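You operate a simulated robot arm through the tools that you are given. There is no shell and no other tool. Be economical: measure what you need, move in short steps, check, and stop when the job is done.

You are at the controls of a simulated two-armed robot. One attempt, no reset.

## Task
Empty the drip tray and leave the dryer open to air.
Fine: into the sink, spill none, refit the tray; vent shutter and both doors open.

It is judged by the outcome, as a careful person would: the job done as asked, and still so three seconds after it is handed in. It fails if anything else is knocked over, pushed out of place, dropped, spilled or broken.

## Robot
Two 7-joint arms with two-finger parallel grippers on one trunk, on a base that drives. Base frame: it is fixed to the floor where the robot stands at the start and does not move with it; the origin is under the middle of the robot, x ahead of it, y to its left, z up. Units: m, rad, N and s.
The left shoulder is at the start at [0.05, 0.209, 1.446], the right one opposite. With the tool pointing down near the work surface each hand reaches from about 0.1 to 0.84 m from the robot's upright axis, wherever it stands, measured 20 degrees to its own side. Places, roughly: dial-side dryer door [0.8, -0.1, 1.2]; dish dryer [0.9, 0, 1.2]; dryer dial [0.8, -0.2, 1]; heat key [0.8, 0.2, 1]; key-side dryer door [0.8, 0.1, 1.2]; vent shutter [0.8, 0, 1.4]. Payload 4.4 kg a hand.
The TCP of each hand is the grasp point between the finger pads, 0.023 m short of the fingertips. In the tool frame z runs along the fingers and y along their closing line. Largest opening 0.094 m; finger width 0.038, thickness 0.01; the body of the gripper, 0.054 by 0.096 m, starts 0.039 m behind the TCP.
Orientation is that of the tool frame in the base frame, as a unit quaternion [w, x, y, z]. With the fingers straight down and closing along the base's y, the tool's x points along the base's -x, its y along +y and its z along -z.

## Interface
- The arms move only by the tool arm_command. It takes "left_motion", "right_motion" or both (then of equal length, played together; a hand with none holds still); each is a list of rows, each a list of 7 numbers: the gripper command, from -1 (shut) to 1 (fully open), values between in proportion, then the shift along the tool's x, y, z in mm, then the turn, a rotation vector about the tool's x, y, z in rad. In form: [[hand, dx, dy, dz, rx, ry, rz], ...]. A call has 1 to 10 rows; each row is the pose to reach, as a shift and turn from the pose commanded when the call began, along the tool's axes at that moment. A row lasts 0.2 s, in which the tool goes at most 0.05 m and 0.15 rad; a call with a longer step from one row to the next is refused whole, and so is a gripper value outside its range. A pose out of reach is approached as far as the arm can. The call stops where the force on the tool passes 40 N (or 10 N more than at its start, if that is more) or the arm is blocked; 0.2 s more then pass. The fingers move at their own pace (about 0.108 m/s each) and stop on an object; they squeeze with about 40 N. The grip force told is the motor's: it shows also when the fingers shut on nothing. Time passes only in rows, and 0.2 s behind the last, so rows that repeat a pose let the fingers close. It gives the time, the measured TCP pose, the force on the tool (base axes), the opening and the grip force at its end, in the units of the frame above (readings bear some noise), with the torque about the TCP (base axes, N m) and any sound that the robot's microphone picked up.
- Cameras (640 x 400 px; columns grow to the right, rows downward): "scene" is now at [0.1606, -0.0122, 1.6402]; the picture's right is [-0.14, -0.99, 0.00], its down [-0.34, 0.05, -0.94] and it looks along [0.93, -0.13, -0.34] (base axes); focal length 214 px, centre (320, 200). "left" rides on the left gripper at [0.087, -0.016, -0.074] in its tool frame; the picture's right is [0.18, 0.98, 0.00], its down [-0.58, 0.11, -0.81] and it looks along [-0.79, 0.15, 0.59] (tool axes); focal length 243 px, centre (320, 200). "right" rides on the right gripper at [0.086, 0.016, -0.075] in its tool frame; the picture's right is [-0.18, 0.98, 0.00], its down [-0.58, -0.11, -0.81] and it looks along [-0.79, -0.15, 0.59] (tool axes); focal length 243 px, centre (320, 200). There is no depth. A picture from a camera that has moved, and an enlarged one, comes with that camera's place and axes in the base frame and with its lens.
- get_image(camera): a new picture of that camera. It takes no simulated time.
- slide_trunk(by): slides the trunk up (or, below 0, down) by that many m; the arms and the scene camera ride with it, the base frame stays. It gives what a move gives, with no picture.
- roll_base(legs): drives the robot by 1 to 6 legs, each [ahead, left, turn to the left] in m, m and rad, along the robot's own axes; the way and the turn of a leg run together, so that a leg with both is an arc; at most 1.5 m and 3.142 rad a leg. The arms and the cameras ride along, it lands a little off, and it stops where it bumps. It gives what a move gives.
- pan_tilt(pan, tilt): turns the head with the scene camera to pan (to the left, within 1.396 rad either way) and tilt (down, from -0.506 to 1.204), counted from straight ahead of the robot. It gives what a move gives.
- inspect(camera, box): a new picture of the part [left, top, right, bottom] of that camera's present view, enlarged. It takes no simulated time.
- close_job(): hands the job in; it is judged then, once.

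Work in short steps. Places have to be worked out from the pictures, the camera data and where the tool is seen: move nearer, look again, correct. Check each grasp and each placing, and mend what went wrong. You have 120 turns and 92 pictures in all, those below and enlarged ones among them. Open the grippers and draw the arms clear of the work before you hand the job in, unless the task says otherwise; then end with one line.

The tools are called after "Request:" as a command line: name --argument value ..., lists and objects as JSON in quotes. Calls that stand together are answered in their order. arm_command: Moves the arms, as the interface text tells. Its arguments: {"type":"object","properties":{"left_motion":{"type":"array","items":{"type":"array","items":{"type":"number"}}},"right_motion":{"type":"array","items":{"type":"array","items":{"type":"number"}}}},"required":[]} The other tools are called the same way: slide_trunk (by) slides the trunk up or down; roll_base (legs) drives the base; pan_tilt (pan, tilt) turns the head that bears the scene camera; get_image (camera) takes a picture; inspect (camera, box) takes an enlarged picture of a part of a camera's view; close_job () hands the job in.

At the start:

```text
time_s: 0.0
left_position: [0.3379, 0.1093, 1.5675]
left_tcp_rot: [0.0, -0.001, 1.0, 0.0]
left_ft_force: [0.7, 0.3, 0.5]
left_ft_torque: [-0.04, 0.0, -0.05]
left_width: 0.0941
left_grip_force: 0.0
right_position: [0.3124, -0.1665, 1.5704]
right_tcp_rot: [0.0, 0.0, 1.0, 0.0]
right_ft_force: [0.3, 0.3, -0.1]
right_ft_torque: [-0.03, 0.0, -0.01]
right_width: 0.094
right_grip_force: 0.1
trunk travel left (down, up): [-0.525, 0.038]
robot x, y, heading: [-0.0004, 0.0014, 0.0]
head pan, tilt: [-0.14, 0.351]
```

scene: 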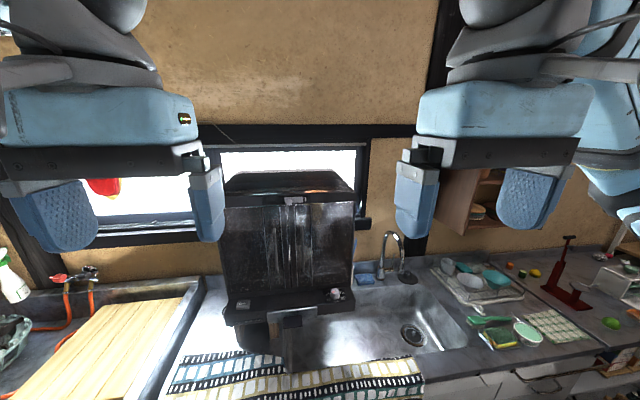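
right: 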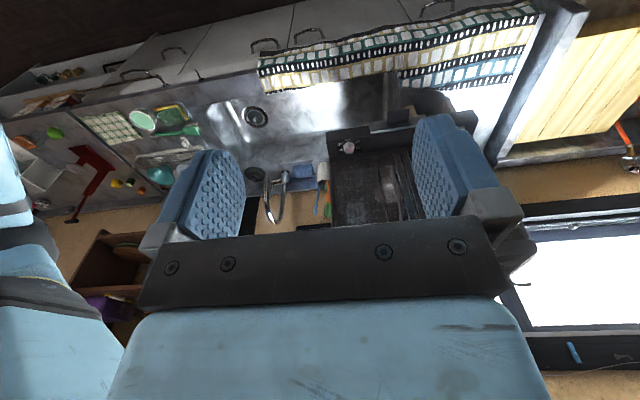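
left: 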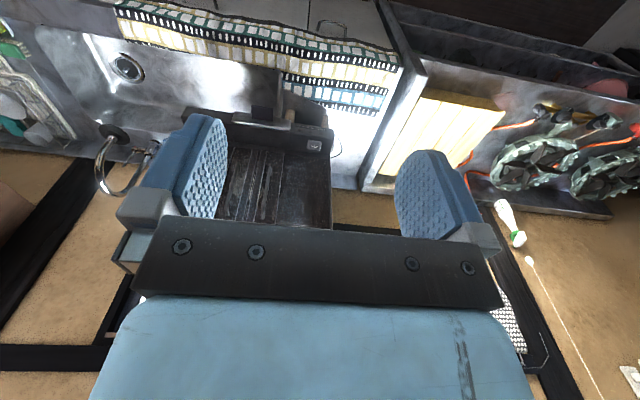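

The dryer stands ahead, with the sink to its right and a tray under it. I'll enlarge the dryer first.

Request:
inspect --camera "scene" --box '[200, 160, 380, 272]'

Request:
inspect --camera "scene" --box '[200, 270, 440, 400]'

```text
3.56 times, centred on (290, 216) of scene
camera zoom: at [0.1606, -0.0122, 1.6402], right [-0.14, -0.99, 0.0], down [-0.34, 0.05, -0.94], along [0.93, -0.13, -0.34], focal length 763 px, centre (427, 143)
```

zoom: 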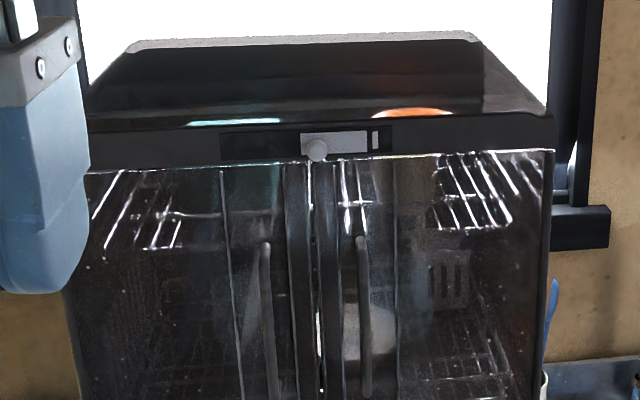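

```text
2.67 times, centred on (320, 335) of scene
camera zoom: at [0.1606, -0.0122, 1.6402], right [-0.14, -0.99, 0.0], down [-0.34, 0.05, -0.94], along [0.93, -0.13, -0.34], focal length 572 px, centre (320, -160)
```

zoom: 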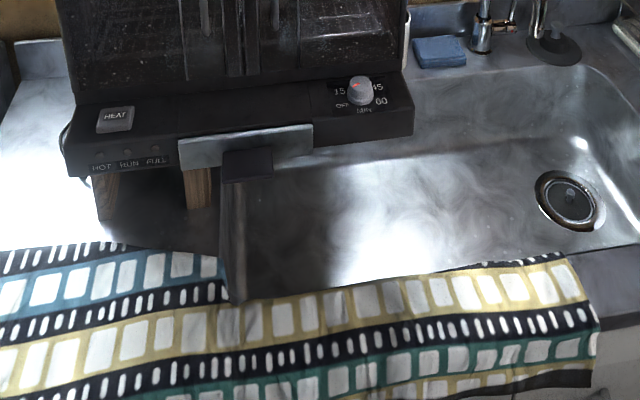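

I'll tilt the head toward the tray region for a better look.

Request:
pan_tilt --pan 0.0 --tilt 0.7

Request:
get_image --camera "scene"

```text
time_s: 0.8
left_position: [0.3368, 0.1083, 1.5672]
left_tcp_rot: [0.0, -0.001, 1.0, -0.001]
left_ft_force: [-0.1, -0.6, 0.1]
left_ft_torque: [0.01, -0.04, 0.02]
left_width: 0.0941
left_grip_force: 0.2
right_position: [0.3119, -0.1656, 1.5725]
right_tcp_rot: [0.0, 0.0, 1.0, 0.0]
right_ft_force: [-0.2, 1.1, -0.4]
right_ft_torque: [0.0, -0.02, -0.03]
right_width: 0.0941
right_grip_force: 0.1
trunk travel left (down, up): [-0.525, 0.038]
robot x, y, heading: [0.0009, 0.0019, -0.001]
head pan, tilt: [0.0, 0.7]
```

```text
86 pictures are left
camera scene: at [0.1534, 0.0008, 1.6088], right [0.0, -1.0, 0.0], down [-0.64, 0.0, -0.77], along [0.77, 0.0, -0.64], focal length 214 px, centre (320, 200)
```

scene: 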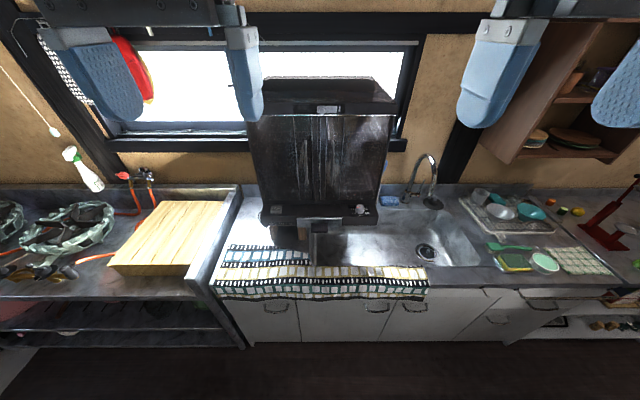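

Request:
inspect --camera "scene" --box '[230, 185, 390, 285]'

Request:
inspect --camera "scene" --box '[240, 90, 400, 190]'

```text
4.00 times, centred on (310, 235) of scene
camera zoom: at [0.1534, 0.0008, 1.6088], right [0.0, -1.0, 0.0], down [-0.64, 0.0, -0.77], along [0.77, 0.0, -0.64], focal length 858 px, centre (360, 60)
```

zoom: 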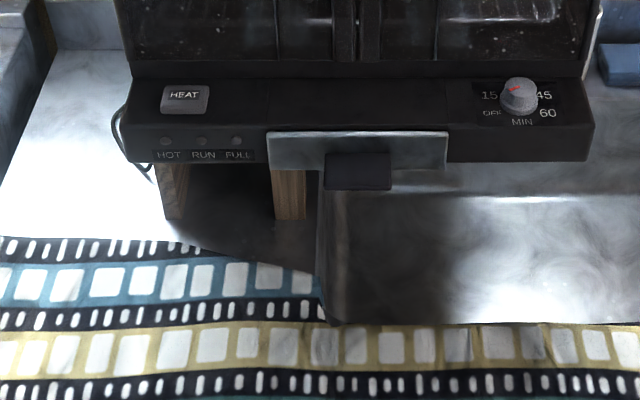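

```text
4.00 times, centred on (320, 140) of scene
camera zoom: at [0.1534, 0.0008, 1.6088], right [0.0, -1.0, 0.0], down [-0.64, 0.0, -0.77], along [0.77, 0.0, -0.64], focal length 858 px, centre (320, 440)
```

zoom: 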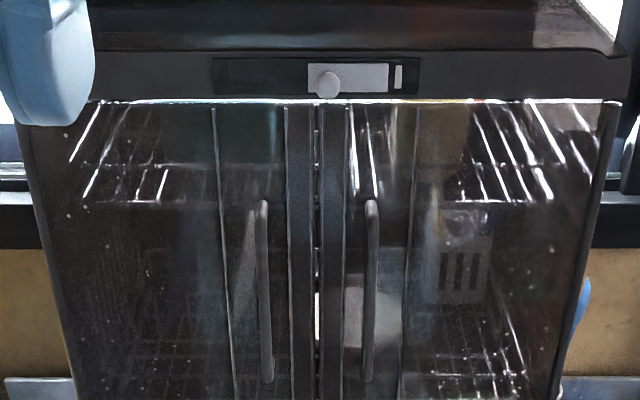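

The tray has a silver front plate with a dark grip block under the HEAT/dial panel. I'll lower the trunk for a second viewpoint so I can triangulate it.

Request:
slide_trunk --by -0.3

Request:
pan_tilt --pan 0.0 --tilt 0.35

Request:
get_image --camera "scene"

```text
time_s: 3.8
left_position: [0.337, 0.1076, 1.2677]
left_tcp_rot: [0.001, 0.0, 1.0, -0.001]
left_ft_force: [0.7, 0.4, 0.5]
left_ft_torque: [-0.05, -0.01, 0.01]
left_width: 0.0941
left_grip_force: 0.1
right_position: [0.3115, -0.1661, 1.2717]
right_tcp_rot: [0.0, 0.001, 1.0, 0.001]
right_ft_force: [-0.2, 0.8, -0.2]
right_ft_torque: [0.01, 0.02, -0.02]
right_width: 0.0941
right_grip_force: 0.0
trunk travel left (down, up): [-0.225, 0.338]
robot x, y, heading: [-0.0016, -0.0001, 0.001]
head pan, tilt: [0.0, 0.7]
```

```text
time_s: 4.7
left_position: [0.3373, 0.1081, 1.2677]
left_tcp_rot: [0.0, -0.001, 1.0, 0.0]
left_ft_force: [0.4, -0.4, -0.4]
left_ft_torque: [0.01, -0.03, 0.0]
left_width: 0.0939
left_grip_force: 0.0
right_position: [0.3141, -0.1652, 1.2716]
right_tcp_rot: [0.0, 0.0, 1.0, 0.0]
right_ft_force: [0.1, 0.5, -0.7]
right_ft_torque: [0.01, -0.01, 0.03]
right_width: 0.0941
right_grip_force: 0.0
trunk travel left (down, up): [-0.225, 0.338]
robot x, y, heading: [-0.0033, 0.0026, 0.003]
head pan, tilt: [0.0, 0.351]
```

```text
83 pictures are left
camera scene: at [0.1615, 0.0008, 1.3401], right [0.0, -1.0, 0.0], down [-0.34, 0.0, -0.94], along [0.94, 0.0, -0.34], focal length 214 px, centre (320, 200)
```

scene: 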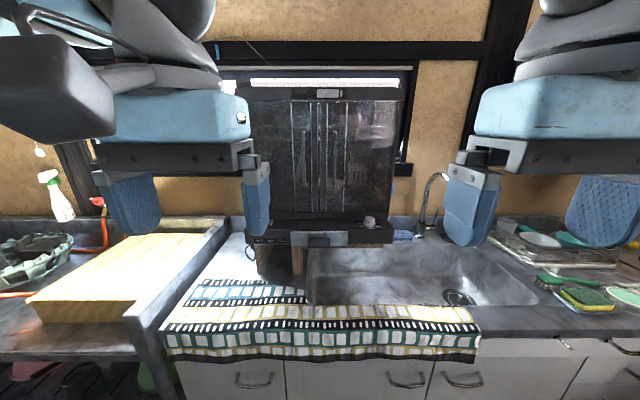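

Request:
inspect --camera "scene" --box '[230, 200, 410, 312]'

Request:
inspect --camera "scene" --box '[230, 80, 410, 192]'

```text
3.56 times, centred on (320, 256) of scene
camera zoom: at [0.1615, 0.0008, 1.3401], right [0.0, -1.0, 0.0], down [-0.34, 0.0, -0.94], along [0.94, 0.0, -0.34], focal length 763 px, centre (320, 1)
```

zoom: 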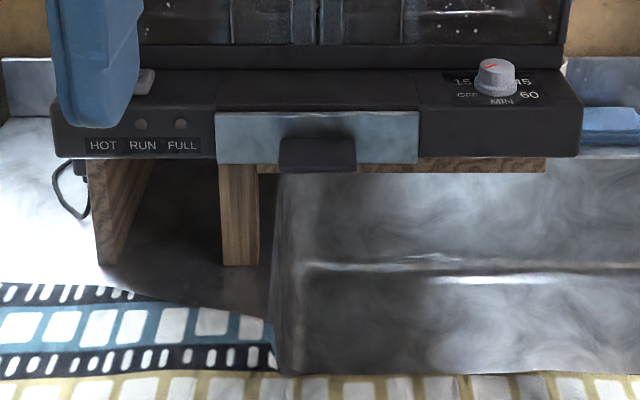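

```text
3.56 times, centred on (320, 136) of scene
camera zoom: at [0.1615, 0.0008, 1.3401], right [0.0, -1.0, 0.0], down [-0.34, 0.0, -0.94], along [0.94, 0.0, -0.34], focal length 763 px, centre (320, 428)
```

zoom: 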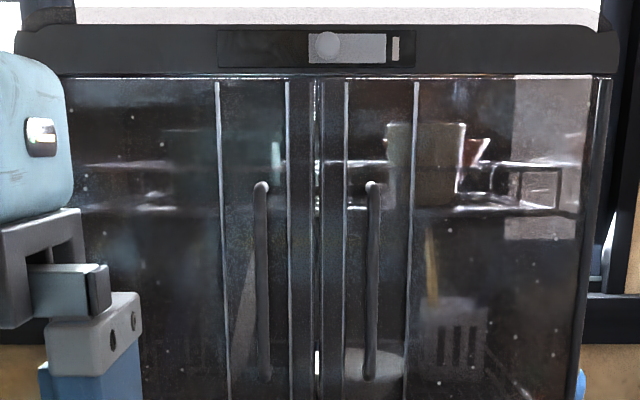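

Triangulated: the tray plate is at x≈0.73, y −0.085..0.087, z 0.98–1.03. The grip block is x≈0.68–0.73, y≈±0.03, z≈0.995–1.02. The sink runs to the right (y<0) with the counter at z≈0.84. I'll pitch the right hand forward and move it ahead.

Request:
arm_command --right_motion '[[1, -22, 0, 10, 0, -0.145, 0], [1, -44, 0, 20, 0, -0.29, 0], [1, -66, 0, 30, 0, -0.435, 0], [1, -88, 0, 40, 0, -0.58, 0], [1, -110, 0, 50, 0, -0.725, 0], [1, -132, 0, 60, 0, -0.87, 0], [1, -154, 0, 70, 0, -1.015, 0], [1, -176, 0, 80, 0, -1.16, 0], [1, -198, 0, 90, 0, -1.305, 0], [1, -220, 0, 100, 0, -1.45, 0]]'

```text
time_s: 6.9
left_position: [0.3359, 0.1093, 1.2676]
left_tcp_rot: [0.0, 0.0, 1.0, -0.002]
left_ft_force: [0.2, 0.6, 0.5]
left_ft_torque: [-0.01, -0.01, 0.01]
left_width: 0.0939
left_grip_force: 0.0
right_position: [0.5321, -0.1645, 1.1726]
right_tcp_rot: [0.665, -0.001, 0.747, 0.0]
right_ft_force: [-0.2, 0.2, -1.4]
right_ft_torque: [0.01, 0.01, 0.01]
right_width: 0.094
right_grip_force: 0.0
trunk travel left (down, up): [-0.225, 0.338]
robot x, y, heading: [0.0022, 0.0019, -0.001]
head pan, tilt: [0.0, 0.351]
```

The pitch worked. I'll finish it, then roll −90° so the fingers close vertically.

Request:
arm_command --right_motion '[[1, 0, 0, 0, 0, -0.121, 0]]'

Request:
arm_command --right_motion '[[1, 16, 16, 0, 0, 0, -0.15], [1, 32, 32, 0, 0, 0, -0.3], [1, 48, 48, 0, 0, 0, -0.45], [1, 64, 64, 0, 0, 0, -0.6], [1, 80, 80, 0, 0, 0, -0.75], [1, 96, 96, 0, 0, 0, -0.9], [1, 112, 112, 0, 0, 0, -1.05], [1, 128, 128, 0, 0, 0, -1.2], [1, 144, 144, 0, 0, 0, -1.35], [1, 160, 160, 0, 0, 0, -1.5]]'

Request:
get_image --camera "right"

Request:
get_image --camera "scene"

```text
time_s: 7.3
left_position: [0.3399, 0.1141, 1.2663]
left_tcp_rot: [-0.002, 0.0, 1.0, -0.004]
left_ft_force: [2.3, 0.3, -0.9]
left_ft_torque: [-0.07, 0.11, 0.0]
left_width: 0.0939
left_grip_force: 0.1
right_position: [0.5342, -0.1584, 1.1649]
right_tcp_rot: [0.702, -0.002, 0.712, 0.001]
right_ft_force: [1.7, -0.7, 9.4]
right_ft_torque: [0.01, 0.64, 0.06]
right_width: 0.0938
right_grip_force: 0.0
trunk travel left (down, up): [-0.225, 0.338]
robot x, y, heading: [-0.0012, -0.0031, -0.0]
head pan, tilt: [0.0, 0.351]
```

```text
time_s: 9.5
left_position: [0.3365, 0.1087, 1.2668]
left_tcp_rot: [0.0, -0.001, 1.0, -0.001]
left_ft_force: [-0.8, 0.2, -0.5]
left_ft_torque: [0.0, 0.01, 0.01]
left_width: 0.0941
left_grip_force: 0.1
right_position: [0.5338, -0.0083, 1.0152]
right_tcp_rot: [0.518, -0.478, 0.521, -0.481]
right_ft_force: [-0.2, -1.2, -0.3]
right_ft_torque: [-0.02, 0.03, -0.02]
right_width: 0.0938
right_grip_force: 0.0
trunk travel left (down, up): [-0.225, 0.338]
robot x, y, heading: [-0.001, -0.0004, -0.003]
head pan, tilt: [0.0, 0.351]
```

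```text
80 pictures are left
camera right: at [0.4585, -0.091, 0.9925], right [0.0, 0.26, -0.97], down [-0.8, 0.58, 0.15], along [0.6, 0.77, 0.21], focal length 243 px, centre (320, 200)
```

right: 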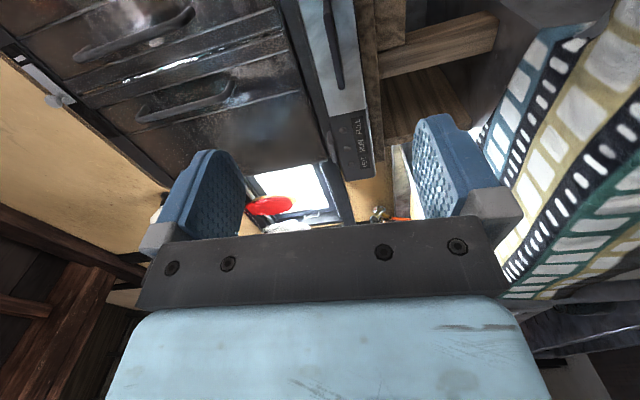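

```text
79 pictures are left
camera scene: at [0.1616, 0.0014, 1.3402], right [0.0, -1.0, 0.0], down [-0.34, 0.0, -0.94], along [0.94, 0.0, -0.34], focal length 214 px, centre (320, 200)
```

scene: 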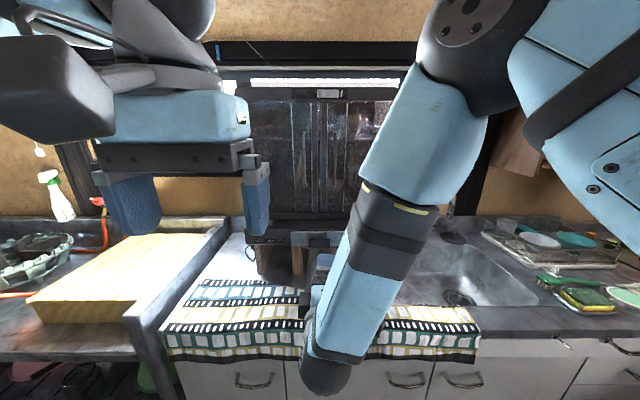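

The right wrist camera sees the tray plate and handle edge-on. I'll enlarge to measure the handle's height range.

Request:
inspect --camera "right" --box '[240, 0, 440, 125]'

```text
3.20 times, centred on (340, 62) of right
camera zoom: at [0.4585, -0.091, 0.9925], right [0.0, 0.26, -0.97], down [-0.8, 0.58, 0.15], along [0.6, 0.77, 0.21], focal length 776 px, centre (256, 640)
```

zoom: 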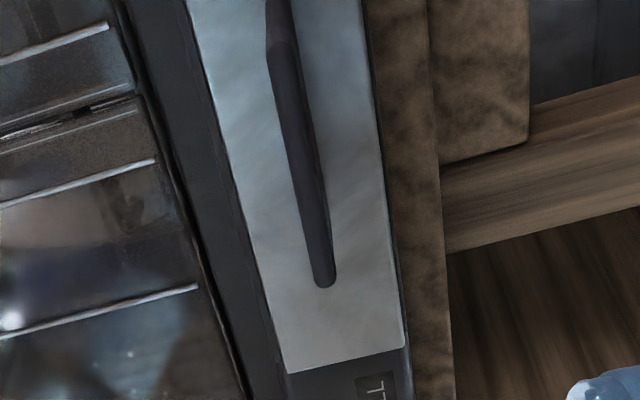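

The grip is a thin horizontal lip: z≈1.005, y ±0.033, x 0.685–0.73. I'll align and advance to TCP x≈0.70.

Request:
arm_command --right_motion '[[1, -4, 6, 20, 0, 0, -0.07], [1, -8, 11, 55, 0, 0, -0.07], [1, -8, 11, 90, 0, 0, -0.07], [1, -8, 11, 120, 0, 0, -0.07], [1, -8, 11, 140, 0, 0, -0.07]]'

Request:
get_image --camera "right"

```text
time_s: 10.7
left_position: [0.3376, 0.1087, 1.2672]
left_tcp_rot: [0.0, -0.001, 1.0, -0.001]
left_ft_force: [-0.4, -1.1, -0.2]
left_ft_torque: [-0.01, 0.02, -0.03]
left_width: 0.0939
left_grip_force: 0.2
right_position: [0.6729, 0.0027, 1.0006]
right_tcp_rot: [0.501, -0.5, 0.5, -0.499]
right_ft_force: [0.4, 1.1, 0.1]
right_ft_torque: [-0.02, 0.02, -0.02]
right_width: 0.0941
right_grip_force: 0.0
trunk travel left (down, up): [-0.225, 0.338]
robot x, y, heading: [-0.0006, 0.0003, -0.002]
head pan, tilt: [0.0, 0.351]
```

```text
77 pictures are left
camera right: at [0.5977, -0.0821, 0.9851], right [0.0, 0.18, -0.98], down [-0.81, 0.58, 0.11], along [0.59, 0.79, 0.15], focal length 243 px, centre (320, 200)
```

right: 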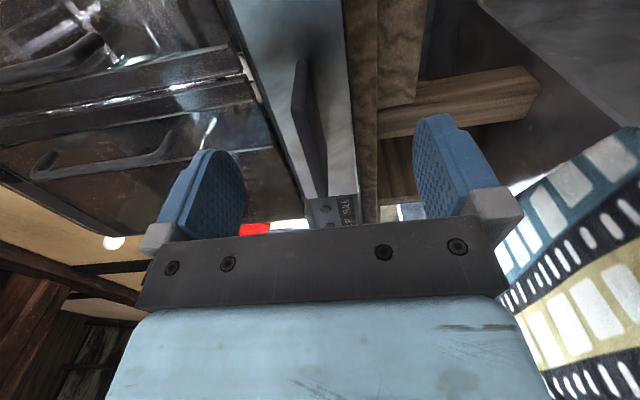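

The lip sits between the fingers. I'll advance the last 27 mm, raise 4 mm and close.

Request:
arm_command --right_motion '[[1, 0, -4, 14, 0, 0, 0], [1, 0, -4, 27, 0, 0, 0], [-0.5, 0, -4, 27, 0, 0, 0], [-1, 0, -4, 27, 0, 0, 0], [-1, 0, -4, 27, 0, 0, 0], [-1, 0, -4, 27, 0, 0, 0]]'

Request:
get_image --camera "right"

```text
time_s: 12.1
left_position: [0.3375, 0.1085, 1.2668]
left_tcp_rot: [0.0, 0.0, 1.0, -0.001]
left_ft_force: [0.3, -0.7, -0.4]
left_ft_torque: [0.01, 0.02, -0.02]
left_width: 0.094
left_grip_force: 0.2
right_position: [0.6995, 0.0032, 1.0043]
right_tcp_rot: [0.5, -0.499, 0.5, -0.5]
right_ft_force: [-0.3, -0.3, -1.4]
right_ft_torque: [-0.04, 0.06, 0.06]
right_width: 0.0068
right_grip_force: 40.1
trunk travel left (down, up): [-0.225, 0.338]
robot x, y, heading: [-0.0014, -0.0018, -0.006]
head pan, tilt: [0.0, 0.351]
```

```text
76 pictures are left
camera right: at [0.6241, -0.0819, 0.9889], right [0.0, 0.19, -0.98], down [-0.81, 0.58, 0.11], along [0.59, 0.79, 0.15], focal length 243 px, centre (320, 200)
```

right: 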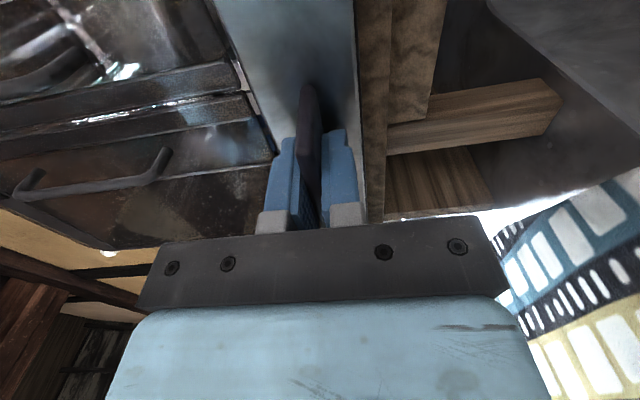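

The lip is held (6.8 mm wide). I'll pull slowly by 80 mm.

Request:
arm_command --right_motion '[[-1, 0, 0, -3, 0, 0, 0], [-1, 0, 0, -10, 0, 0, 0], [-1, 0, 0, -20, 0, 0, 0], [-1, 0, 0, -30, 0, 0, 0], [-1, 0, 0, -40, 0, 0, 0], [-1, 0, 0, -50, 0, 0, 0], [-1, 0, 0, -60, 0, 0, 0], [-1, 0, 0, -70, 0, 0, 0], [-1, 0, 0, -77, 0, 0, 0], [-1, 0, 0, -80, 0, 0, 0]]'

Request:
pan_tilt --pan 0.0 --tilt 0.6

Request:
get_image --camera "scene"

```text
time_s: 14.3
left_position: [0.3379, 0.1077, 1.2672]
left_tcp_rot: [0.001, -0.001, 1.0, -0.001]
left_ft_force: [-0.4, 0.2, -0.6]
left_ft_torque: [0.01, 0.0, -0.04]
left_width: 0.0941
left_grip_force: 0.1
right_position: [0.6194, 0.0023, 1.0049]
right_tcp_rot: [0.5, -0.5, 0.501, -0.5]
right_ft_force: [0.4, -0.5, 0.6]
right_ft_torque: [-0.02, 0.1, 0.04]
right_width: 0.0069
right_grip_force: 39.4
trunk travel left (down, up): [-0.225, 0.338]
robot x, y, heading: [-0.0013, 0.0011, -0.001]
head pan, tilt: [0.0, 0.351]
```

```text
time_s: 15.0
left_position: [0.3375, 0.1095, 1.2661]
left_tcp_rot: [0.0, -0.001, 1.0, -0.001]
left_ft_force: [-0.1, 0.6, 0.2]
left_ft_torque: [0.02, -0.02, -0.02]
left_width: 0.0937
left_grip_force: 0.0
right_position: [0.6191, 0.0033, 1.005]
right_tcp_rot: [0.5, -0.5, 0.501, -0.499]
right_ft_force: [0.0, -1.0, -0.5]
right_ft_torque: [-0.04, 0.14, 0.02]
right_width: 0.0067
right_grip_force: 40.1
trunk travel left (down, up): [-0.225, 0.338]
robot x, y, heading: [0.0013, 0.0011, 0.0]
head pan, tilt: [0.0, 0.6]
```

```text
75 pictures are left
camera scene: at [0.157, 0.0008, 1.3174], right [0.0, -1.0, 0.0], down [-0.56, 0.0, -0.83], along [0.83, 0.0, -0.56], focal length 214 px, centre (320, 200)
```

scene: 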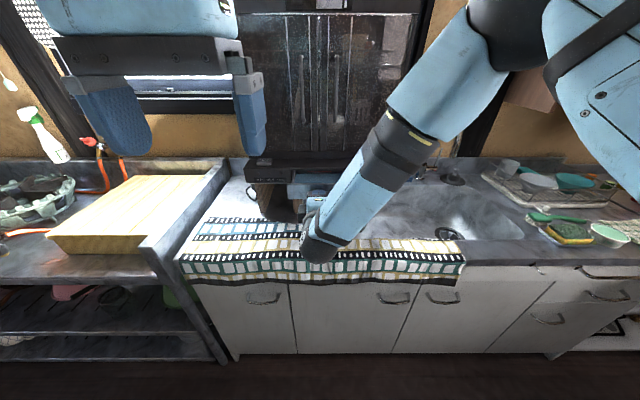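

It's sliding out freely. I'll use the left wrist camera to see into the tray.

Request:
get_image --camera "left"

Request:
get_image --camera "right"

```text
74 pictures are left
camera left: at [0.2503, 0.0923, 1.341], right [-0.19, 0.98, 0.0], down [0.58, 0.11, 0.81], along [0.79, 0.15, -0.59], focal length 243 px, centre (320, 200)
```

left: 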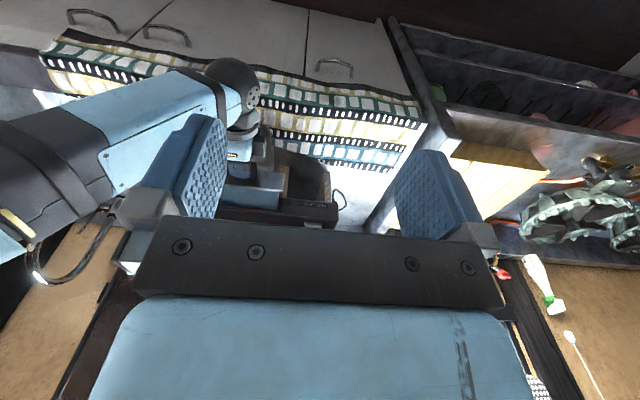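

```text
73 pictures are left
camera right: at [0.5445, -0.0818, 0.9894], right [0.0, 0.19, -0.98], down [-0.81, 0.58, 0.11], along [0.59, 0.79, 0.15], focal length 243 px, centre (320, 200)
```

right: 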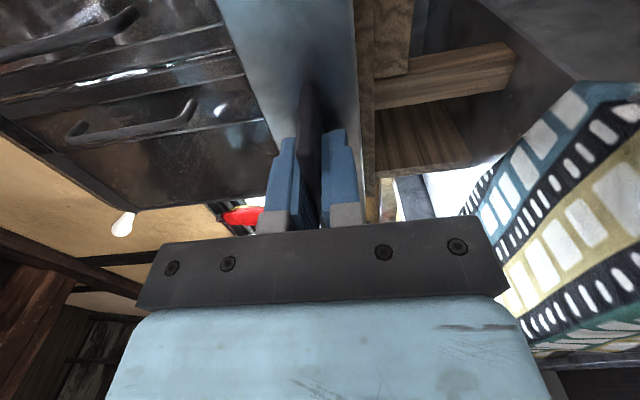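

Request:
inspect --camera "left" --box '[200, 110, 360, 220]'

```text
3.64 times, centred on (280, 165) of left
camera zoom: at [0.2503, 0.0923, 1.341], right [-0.19, 0.98, 0.0], down [0.58, 0.11, 0.81], along [0.79, 0.15, -0.59], focal length 882 px, centre (466, 327)
```

zoom: 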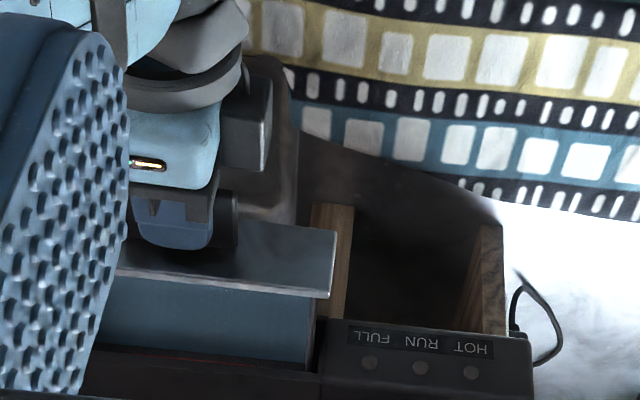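

Another 60 mm out, watching the load.

Request:
arm_command --right_motion '[[-1, 0, 0, -5, 0, 0, 0], [-1, 0, 0, -14, 0, 0, 0], [-1, 0, 0, -23, 0, 0, 0], [-1, 0, 0, -32, 0, 0, 0], [-1, 0, 0, -41, 0, 0, 0], [-1, 0, 0, -50, 0, 0, 0], [-1, 0, 0, -57, 0, 0, 0], [-1, 0, 0, -60, 0, 0, 0]]'

Request:
inspect --camera "left" --box '[200, 110, 360, 220]'

```text
time_s: 16.8
left_position: [0.3378, 0.1091, 1.2671]
left_tcp_rot: [0.0, -0.001, 1.0, -0.001]
left_ft_force: [-0.7, 0.4, -0.8]
left_ft_torque: [0.02, 0.02, 0.03]
left_width: 0.0941
left_grip_force: 0.0
right_position: [0.559, 0.0037, 1.005]
right_tcp_rot: [0.5, -0.5, 0.5, -0.5]
right_ft_force: [0.0, 0.1, -0.3]
right_ft_torque: [-0.02, 0.1, 0.0]
right_width: 0.0066
right_grip_force: 40.1
trunk travel left (down, up): [-0.225, 0.338]
robot x, y, heading: [0.0008, 0.0038, -0.002]
head pan, tilt: [0.0, 0.6]
```

```text
3.64 times, centred on (280, 165) of left
camera zoom: at [0.2502, 0.0924, 1.341], right [-0.19, 0.98, 0.0], down [0.58, 0.11, 0.81], along [0.79, 0.15, -0.59], focal length 882 px, centre (466, 327)
```

zoom: 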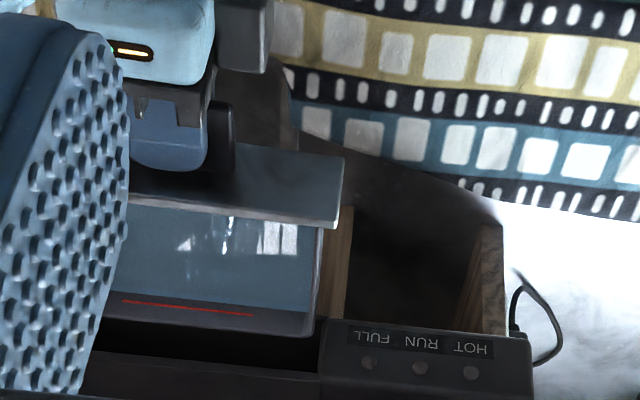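

The tray's back wall with its red fill line is nearly out, so the tray is only ~0.13 m deep. I'll pull in small steps and watch how the load transfers.

Request:
arm_command --right_motion '[[-1, 0, 0, -3, 0, 0, 0], [-1, 0, 0, -6, 0, 0, 0], [-1, 0, 0, -9, 0, 0, 0], [-1, 0, 0, -10, 0, 0, 0]]'

Request:
inspect --camera "left" --box '[200, 110, 360, 220]'

```text
time_s: 17.8
left_position: [0.3379, 0.1085, 1.2672]
left_tcp_rot: [-0.001, -0.001, 1.0, -0.001]
left_ft_force: [0.2, -0.5, 0.2]
left_ft_torque: [0.03, -0.01, 0.01]
left_width: 0.0942
left_grip_force: 0.1
right_position: [0.5509, 0.0018, 1.0042]
right_tcp_rot: [0.5, -0.5, 0.501, -0.5]
right_ft_force: [0.2, -0.5, 0.3]
right_ft_torque: [-0.03, 0.13, 0.01]
right_width: 0.0069
right_grip_force: 40.4
trunk travel left (down, up): [-0.225, 0.338]
robot x, y, heading: [-0.0003, 0.0001, -0.002]
head pan, tilt: [0.0, 0.6]
```

```text
3.64 times, centred on (280, 165) of left
camera zoom: at [0.2503, 0.0923, 1.341], right [-0.19, 0.98, 0.0], down [0.58, 0.11, 0.81], along [0.79, 0.15, -0.59], focal length 882 px, centre (466, 327)
```

zoom: 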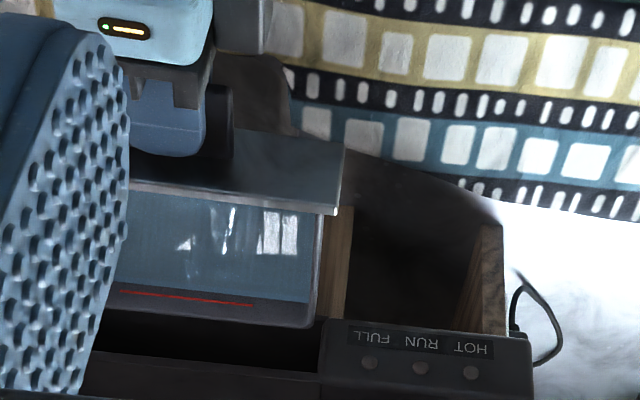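

Load is still nearly zero, so something still supports it. I'll continue pulling with a closer eye.

Request:
arm_command --right_motion '[[-1, 0, 0, -5, 0, 0, 0], [-1, 0, 0, -10, 0, 0, 0], [-1, 0, 0, -15, 0, 0, 0], [-1, 0, 0, -18, 0, 0, 0], [-1, 0, 0, -20, 0, 0, 0]]'

Request:
inspect --camera "left" --box '[200, 110, 360, 220]'

Request:
get_image --camera "right"

```text
time_s: 19.0
left_position: [0.3387, 0.1081, 1.2667]
left_tcp_rot: [0.0, 0.0, 1.0, -0.001]
left_ft_force: [-0.6, 0.0, 0.5]
left_ft_torque: [0.0, 0.02, 0.04]
left_width: 0.0939
left_grip_force: 0.0
right_position: [0.5344, -0.0072, 1.0022]
right_tcp_rot: [0.496, -0.493, 0.515, -0.496]
right_ft_force: [-0.2, -0.3, 0.3]
right_ft_torque: [0.02, 0.12, 0.01]
right_width: 0.0067
right_grip_force: 39.9
trunk travel left (down, up): [-0.225, 0.338]
robot x, y, heading: [-0.0014, 0.0009, -0.003]
head pan, tilt: [0.0, 0.6]
```

```text
3.64 times, centred on (280, 165) of left
camera zoom: at [0.2503, 0.0923, 1.341], right [-0.19, 0.98, 0.0], down [0.58, 0.11, 0.81], along [0.79, 0.15, -0.59], focal length 882 px, centre (466, 327)
```

zoom: 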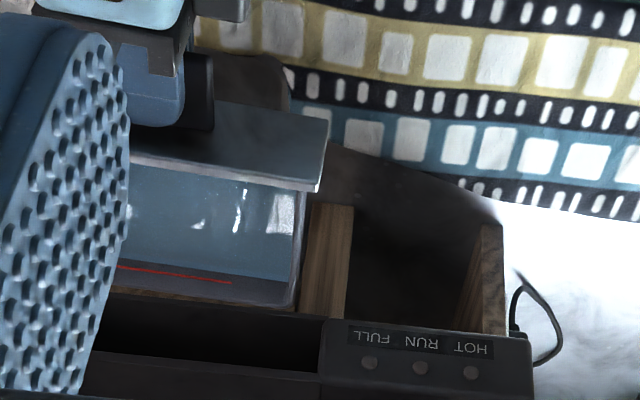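

```text
68 pictures are left
camera right: at [0.4568, -0.0892, 0.9863], right [-0.01, 0.21, -0.98], down [-0.79, 0.6, 0.14], along [0.61, 0.77, 0.16], focal length 243 px, centre (320, 200)
```

right: 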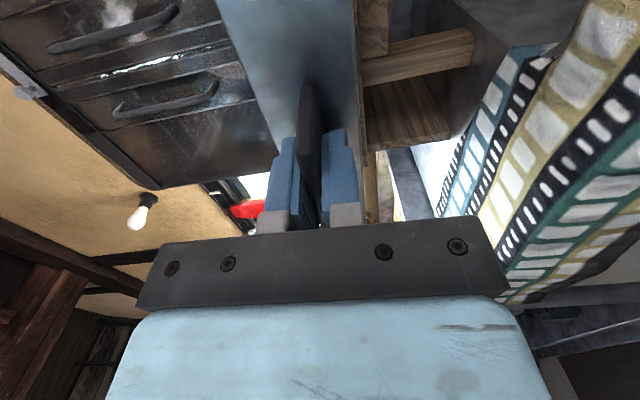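

The arm is reaching its near limit (pose drifted slightly), so I'll back the base away instead, starting with 5 cm.

Request:
roll_base --legs '[[-0.05, 0, 0]]'

Request:
inspect --camera "left" --box '[180, 110, 340, 220]'

```text
time_s: 19.9
left_position: [0.2876, 0.1073, 1.2676]
left_tcp_rot: [0.001, -0.002, 1.0, -0.001]
left_ft_force: [-0.1, 0.6, 0.3]
left_ft_torque: [-0.02, -0.01, 0.01]
left_width: 0.0941
left_grip_force: 0.0
right_position: [0.4861, -0.0069, 1.0066]
right_tcp_rot: [0.497, -0.49, 0.515, -0.498]
right_ft_force: [0.1, 0.1, -2.0]
right_ft_torque: [-0.03, 0.13, -0.01]
right_width: 0.0066
right_grip_force: 40.4
trunk travel left (down, up): [-0.225, 0.338]
robot x, y, heading: [-0.0455, 0.0013, -0.005]
head pan, tilt: [0.0, 0.6]
```

```text
3.64 times, centred on (260, 165) of left
camera zoom: at [0.2001, 0.0923, 1.3412], right [-0.19, 0.98, 0.0], down [0.58, 0.11, 0.81], along [0.79, 0.15, -0.59], focal length 882 px, centre (538, 327)
```

zoom: 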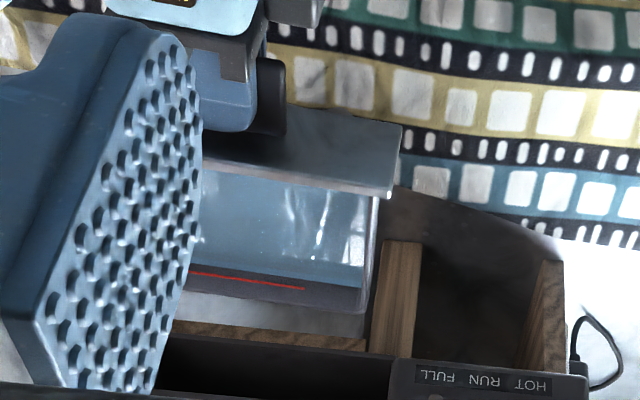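

The tray is out, level and firmly held, with water below the rim. I'll strafe right so it sits in front of the open sink, y≈−0.42.

Request:
roll_base --legs '[[0, -0.2, 0], [0, -0.22, 0]]'

Request:
get_image --camera "scene"

Request:
get_image --camera "left"

```text
time_s: 24.5
left_position: [0.2884, -0.3128, 1.2685]
left_tcp_rot: [-0.001, 0.001, 1.0, 0.0]
left_ft_force: [0.4, 0.4, 0.3]
left_ft_torque: [-0.01, 0.0, -0.01]
left_width: 0.0939
left_grip_force: 0.1
right_position: [0.4865, -0.4297, 1.0074]
right_tcp_rot: [0.496, -0.488, 0.518, -0.497]
right_ft_force: [0.6, -0.9, -2.1]
right_ft_torque: [0.03, 0.1, -0.02]
right_width: 0.0065
right_grip_force: 39.7
trunk travel left (down, up): [-0.225, 0.338]
robot x, y, heading: [-0.0468, -0.4249, -0.003]
head pan, tilt: [0.0, 0.6]
```

```text
66 pictures are left
camera scene: at [0.1076, -0.4204, 1.3173], right [0.0, -1.0, 0.0], down [-0.57, 0.0, -0.82], along [0.82, 0.0, -0.57], focal length 214 px, centre (320, 200)
```

scene: 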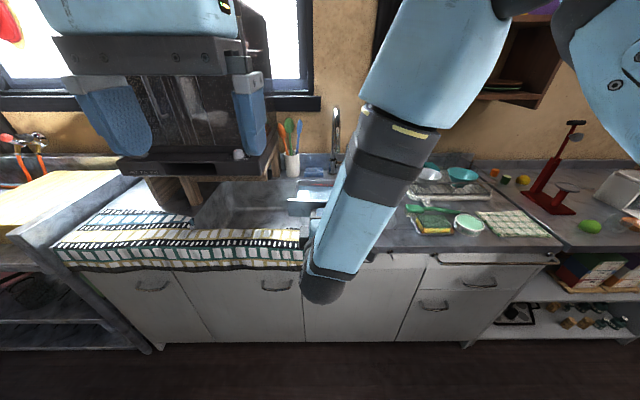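

```text
65 pictures are left
camera left: at [0.2011, -0.3291, 1.341], right [-0.18, 0.98, 0.0], down [0.58, 0.11, 0.81], along [0.79, 0.15, -0.59], focal length 243 px, centre (320, 200)
```

left: 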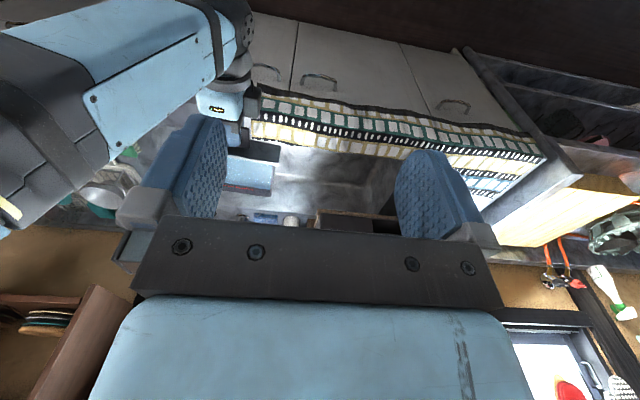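

The tray is in front of the sink. I'll return the base to x≈0 (4 cm left for faucet clearance), then extend the arm over the sink.

Request:
roll_base --legs '[[0.045, 0.04, 0]]'

Request:
arm_command --right_motion '[[-1, 0, 2, 5, 0, 0, 0], [-1, 0, 6, 16, 0, 0, 0], [-1, 0, 10, 30, 0, 0, 0], [-1, 0, 15, 45, 0, 0, 0], [-1, 0, 20, 60, 0, 0, 0], [-1, 0, 25, 75, 0, 0, 0], [-1, 0, 30, 90, 0, 0, 0], [-1, 0, 34, 102, 0, 0, 0], [-1, 0, 37, 111, 0, 0, 0], [-1, 0, 38, 115, 0, 0, 0]]'

Request:
get_image --camera "left"

Request:
get_image --camera "scene"

```text
time_s: 25.5
left_position: [0.3328, -0.2733, 1.2673]
left_tcp_rot: [0.0, -0.001, 1.0, -0.001]
left_ft_force: [-0.2, 0.1, 0.2]
left_ft_torque: [-0.03, 0.01, 0.0]
left_width: 0.0942
left_grip_force: 0.0
right_position: [0.5327, -0.3918, 1.0055]
right_tcp_rot: [0.496, -0.488, 0.519, -0.497]
right_ft_force: [0.2, 0.4, -1.1]
right_ft_torque: [-0.02, 0.1, 0.01]
right_width: 0.0067
right_grip_force: 40.1
trunk travel left (down, up): [-0.225, 0.338]
robot x, y, heading: [-0.004, -0.3838, 0.001]
head pan, tilt: [0.0, 0.6]
```

```text
time_s: 27.7
left_position: [0.333, -0.2734, 1.2673]
left_tcp_rot: [0.0, 0.001, 1.0, -0.002]
left_ft_force: [-0.3, -0.9, -0.4]
left_ft_torque: [0.04, -0.02, -0.03]
left_width: 0.094
left_grip_force: 0.1
right_position: [0.646, -0.3941, 0.967]
right_tcp_rot: [0.496, -0.487, 0.519, -0.497]
right_ft_force: [-0.4, 0.4, -1.4]
right_ft_torque: [0.03, 0.11, 0.01]
right_width: 0.0071
right_grip_force: 39.8
trunk travel left (down, up): [-0.225, 0.338]
robot x, y, heading: [-0.001, -0.381, -0.007]
head pan, tilt: [0.0, 0.6]
```

```text
64 pictures are left
camera left: at [0.2458, -0.29, 1.341], right [-0.18, 0.98, 0.0], down [0.58, 0.11, 0.81], along [0.79, 0.15, -0.59], focal length 243 px, centre (320, 200)
```

left: 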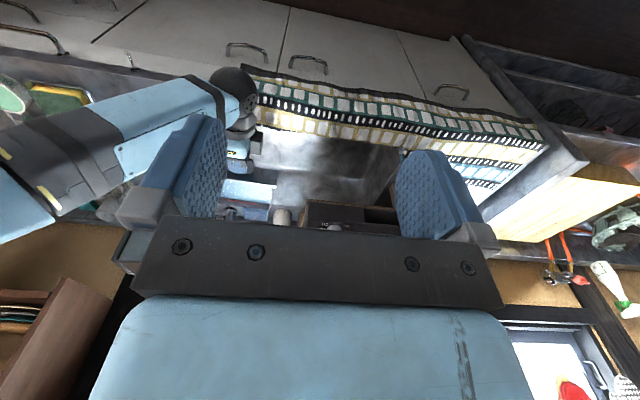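

```text
63 pictures are left
camera scene: at [0.1524, -0.3814, 1.3173], right [0.0, -1.0, 0.0], down [-0.57, 0.0, -0.82], along [0.82, 0.0, -0.57], focal length 214 px, centre (320, 200)
```

scene: 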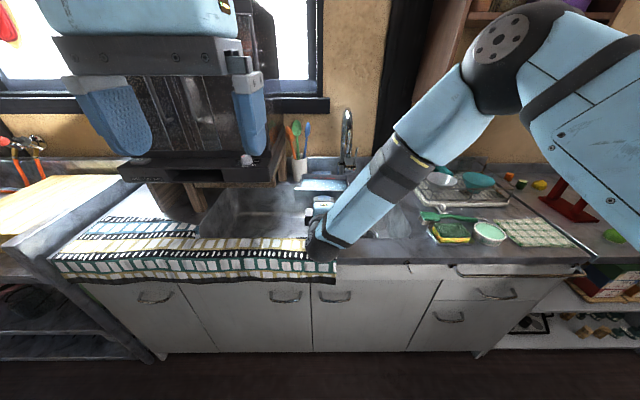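

Request:
inspect --camera "scene" --box '[260, 100, 420, 200]'

Request:
inspect --camera "left" --box '[160, 120, 320, 220]'

```text
4.00 times, centred on (340, 150) of scene
camera zoom: at [0.1524, -0.3814, 1.3173], right [0.0, -1.0, 0.0], down [-0.57, 0.0, -0.82], along [0.82, 0.0, -0.57], focal length 858 px, centre (240, 400)
```

zoom: 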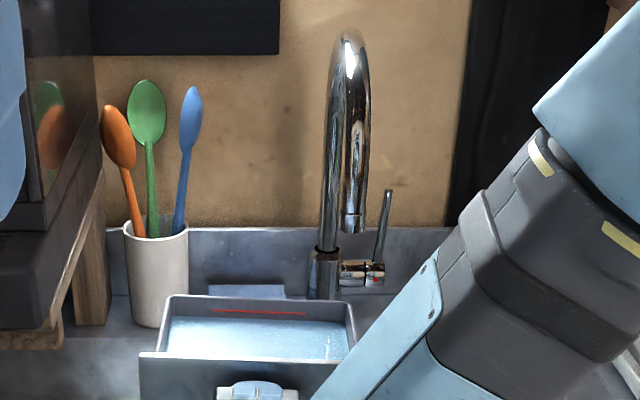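

```text
4.00 times, centred on (240, 170) of left
camera zoom: at [0.2458, -0.29, 1.341], right [-0.18, 0.98, 0.0], down [0.58, 0.11, 0.81], along [0.79, 0.15, -0.59], focal length 970 px, centre (640, 320)
```

zoom: 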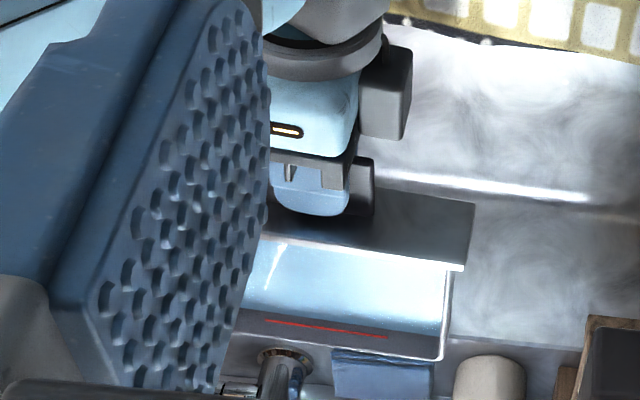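

The water sits just under the red line, with clearance to the faucet. I'll tip the far edge down slowly over the sink.

Request:
arm_command --right_motion '[[-1, 0, 0, 8, -0.08, 0, 0], [-1, 0, 0, 16, -0.16, 0, 0], [-1, 0, 0, 24, -0.24, 0, 0], [-1, 0, 0, 30, -0.32, 0, 0], [-1, 0, 0, 35, -0.4, 0, 0], [-1, 0, 0, 40, -0.48, 0, 0], [-1, 0, 0, 45, -0.56, 0, 0], [-1, 0, 0, 48, -0.64, 0, 0], [-1, 0, 0, 50, -0.72, 0, 0], [-1, 0, 0, 50, -0.8, 0, 0]]'

Request:
inspect --camera "scene" --box '[220, 100, 460, 250]'

```text
time_s: 29.9
left_position: [0.3339, -0.275, 1.267]
left_tcp_rot: [0.0, 0.0, 1.0, -0.002]
left_ft_force: [-0.3, 0.3, -0.2]
left_ft_torque: [0.01, 0.0, 0.0]
left_width: 0.0942
left_grip_force: 0.1
right_position: [0.6956, -0.3953, 0.9668]
right_tcp_rot: [0.267, -0.643, 0.672, -0.254]
right_ft_force: [-0.1, 0.3, -2.5]
right_ft_torque: [0.01, 0.05, -0.03]
right_width: 0.007
right_grip_force: 39.8
trunk travel left (down, up): [-0.225, 0.338]
robot x, y, heading: [-0.0062, -0.3859, 0.001]
head pan, tilt: [0.0, 0.6]
```

```text
2.67 times, centred on (340, 175) of scene
camera zoom: at [0.1526, -0.3817, 1.3173], right [0.0, -1.0, 0.0], down [-0.57, 0.0, -0.82], along [0.82, 0.0, -0.57], focal length 572 px, centre (267, 267)
```

zoom: 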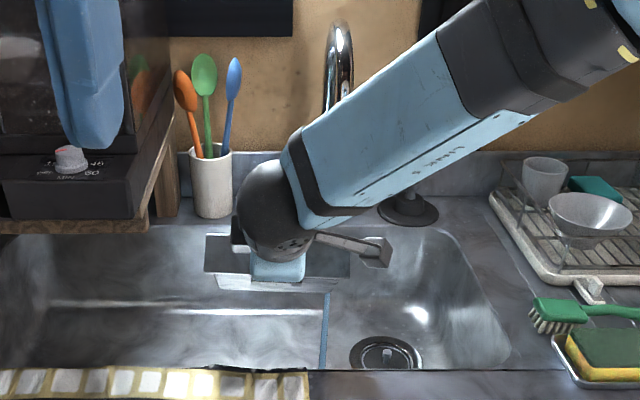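

Tipping on to just past vertical so it drains fully.

Request:
arm_command --right_motion '[[-1, 0, -4, 4, -0.08, 0, 0], [-1, 0, -8, 8, -0.16, 0, 0], [-1, 0, -12, 12, -0.24, 0, 0], [-1, 0, -16, 16, -0.32, 0, 0], [-1, 0, -20, 20, -0.4, 0, 0], [-1, 0, -24, 23, -0.48, 0, 0], [-1, 0, -27, 26, -0.56, 0, 0], [-1, 0, -29, 28, -0.64, 0, 0], [-1, 0, -29, 28, -0.72, 0, 0], [-1, 0, -29, 28, -0.8, 0, 0]]'

Request:
inspect --camera "scene" --box '[220, 100, 460, 250]'

Request:
get_image --camera "right"

```text
time_s: 32.1
left_position: [0.3333, -0.2778, 1.2677]
left_tcp_rot: [0.0, 0.002, 1.0, 0.003]
left_ft_force: [0.2, -1.2, 0.0]
left_ft_torque: [0.05, 0.02, -0.01]
left_width: 0.0943
left_grip_force: 0.0
right_position: [0.6216, -0.4199, 0.9732]
right_tcp_rot: [0.148, -0.585, 0.79, -0.107]
right_ft_force: [3.3, -0.7, 12.6]
right_ft_torque: [-1.02, -1.0, 0.31]
right_width: 0.0085
right_grip_force: 40.2
right hand out of reach, approached as far as the arm can: row 2, 3, 4, 5, 6, 7, 8, 9, 10
trunk travel left (down, up): [-0.225, 0.338]
robot x, y, heading: [-0.0007, -0.38, -0.004]
head pan, tilt: [0.0, 0.6]
```

```text
2.67 times, centred on (340, 175) of scene
camera zoom: at [0.1531, -0.3853, 1.3176], right [0.0, -1.0, 0.0], down [-0.57, 0.0, -0.82], along [0.82, 0.0, -0.57], focal length 572 px, centre (267, 267)
```

zoom: 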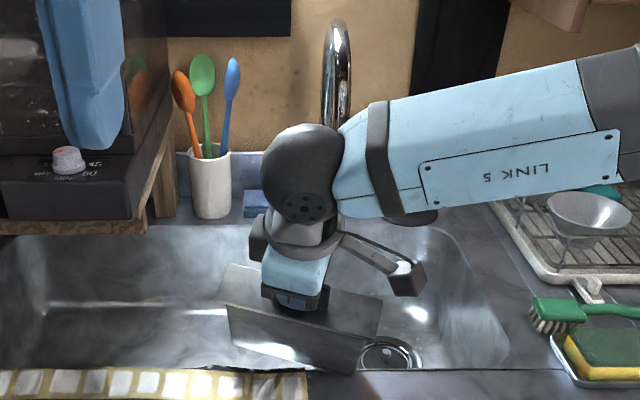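

```text
58 pictures are left
camera right: at [0.556, -0.4954, 1.0284], right [-0.83, 0.46, -0.32], down [-0.03, 0.52, 0.85], along [0.56, 0.72, -0.42], focal length 243 px, centre (320, 200)
```

right: 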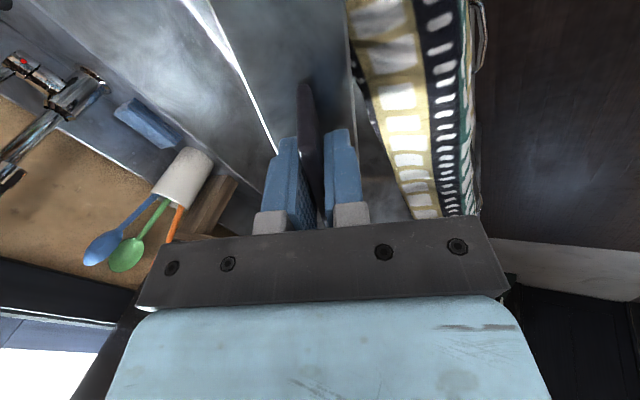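

The arm ran into a limit: the hand drifted back and the tray is leaning near the sink's front rim. I'll reverse the tilt, and raise it a little.

Request:
arm_command --right_motion '[[-1, 0, 5, -8, 0.1, 0, 0], [-1, 0, 10, -16, 0.2, 0, 0], [-1, 0, 15, -24, 0.3, 0, 0], [-1, 0, 20, -32, 0.4, 0, 0], [-1, 0, 25, -38, 0.5, 0, 0], [-1, 0, 30, -40, 0.6, 0, 0], [-1, 0, 35, -40, 0.7, 0, 0], [-1, 0, 38, -40, 0.78, 0, 0]]'

Request:
inspect --camera "scene" --box '[220, 100, 460, 250]'

Request:
get_image --camera "left"

```text
time_s: 33.9
left_position: [0.3328, -0.2744, 1.267]
left_tcp_rot: [0.001, 0.0, 1.0, -0.001]
left_ft_force: [-1.1, 0.8, 0.0]
left_ft_torque: [-0.02, -0.03, -0.01]
left_width: 0.0941
left_grip_force: 0.0
right_position: [0.5702, -0.4034, 0.9966]
right_tcp_rot: [0.358, -0.486, 0.69, -0.4]
right_ft_force: [-0.2, 0.5, -1.5]
right_ft_torque: [0.02, 0.08, -0.02]
right_width: 0.0066
right_grip_force: 39.4
trunk travel left (down, up): [-0.225, 0.338]
robot x, y, heading: [-0.0073, -0.3809, 0.0]
head pan, tilt: [0.0, 0.6]
```

```text
2.67 times, centred on (340, 175) of scene
camera zoom: at [0.1522, -0.3809, 1.3174], right [0.0, -1.0, 0.0], down [-0.56, 0.0, -0.83], along [0.83, 0.0, -0.56], focal length 572 px, centre (267, 267)
```

zoom: 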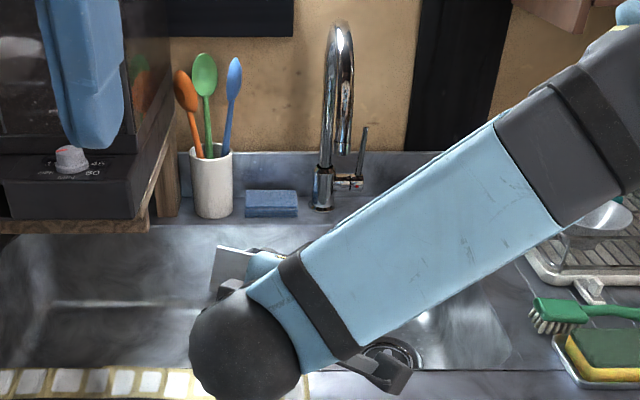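

```text
56 pictures are left
camera left: at [0.2456, -0.2895, 1.341], right [-0.18, 0.98, 0.0], down [0.58, 0.11, 0.81], along [0.79, 0.15, -0.59], focal length 243 px, centre (320, 200)
```

left: 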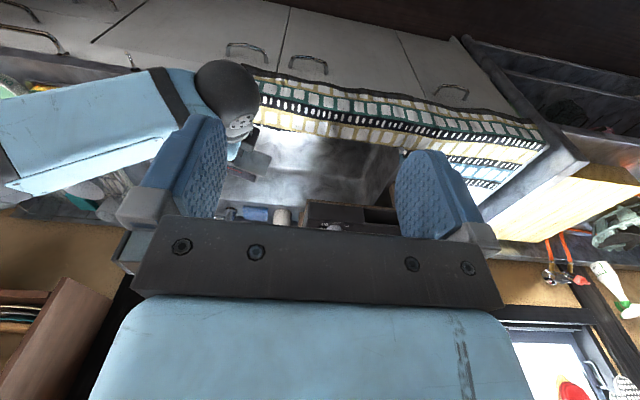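

The pose is consistent: commands continue from where the arm actually got to. I'll check the tray inside and the rim area.

Request:
inspect --camera "left" --box '[170, 90, 350, 215]'

```text
3.20 times, centred on (260, 152) of left
camera zoom: at [0.2456, -0.2895, 1.341], right [-0.18, 0.98, 0.0], down [0.58, 0.11, 0.81], along [0.79, 0.15, -0.59], focal length 776 px, centre (512, 352)
```

zoom: 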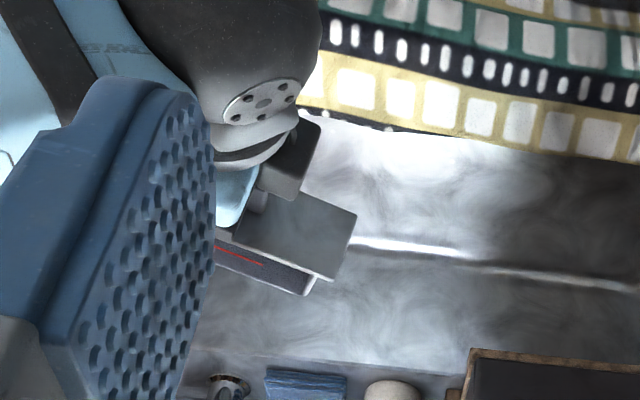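

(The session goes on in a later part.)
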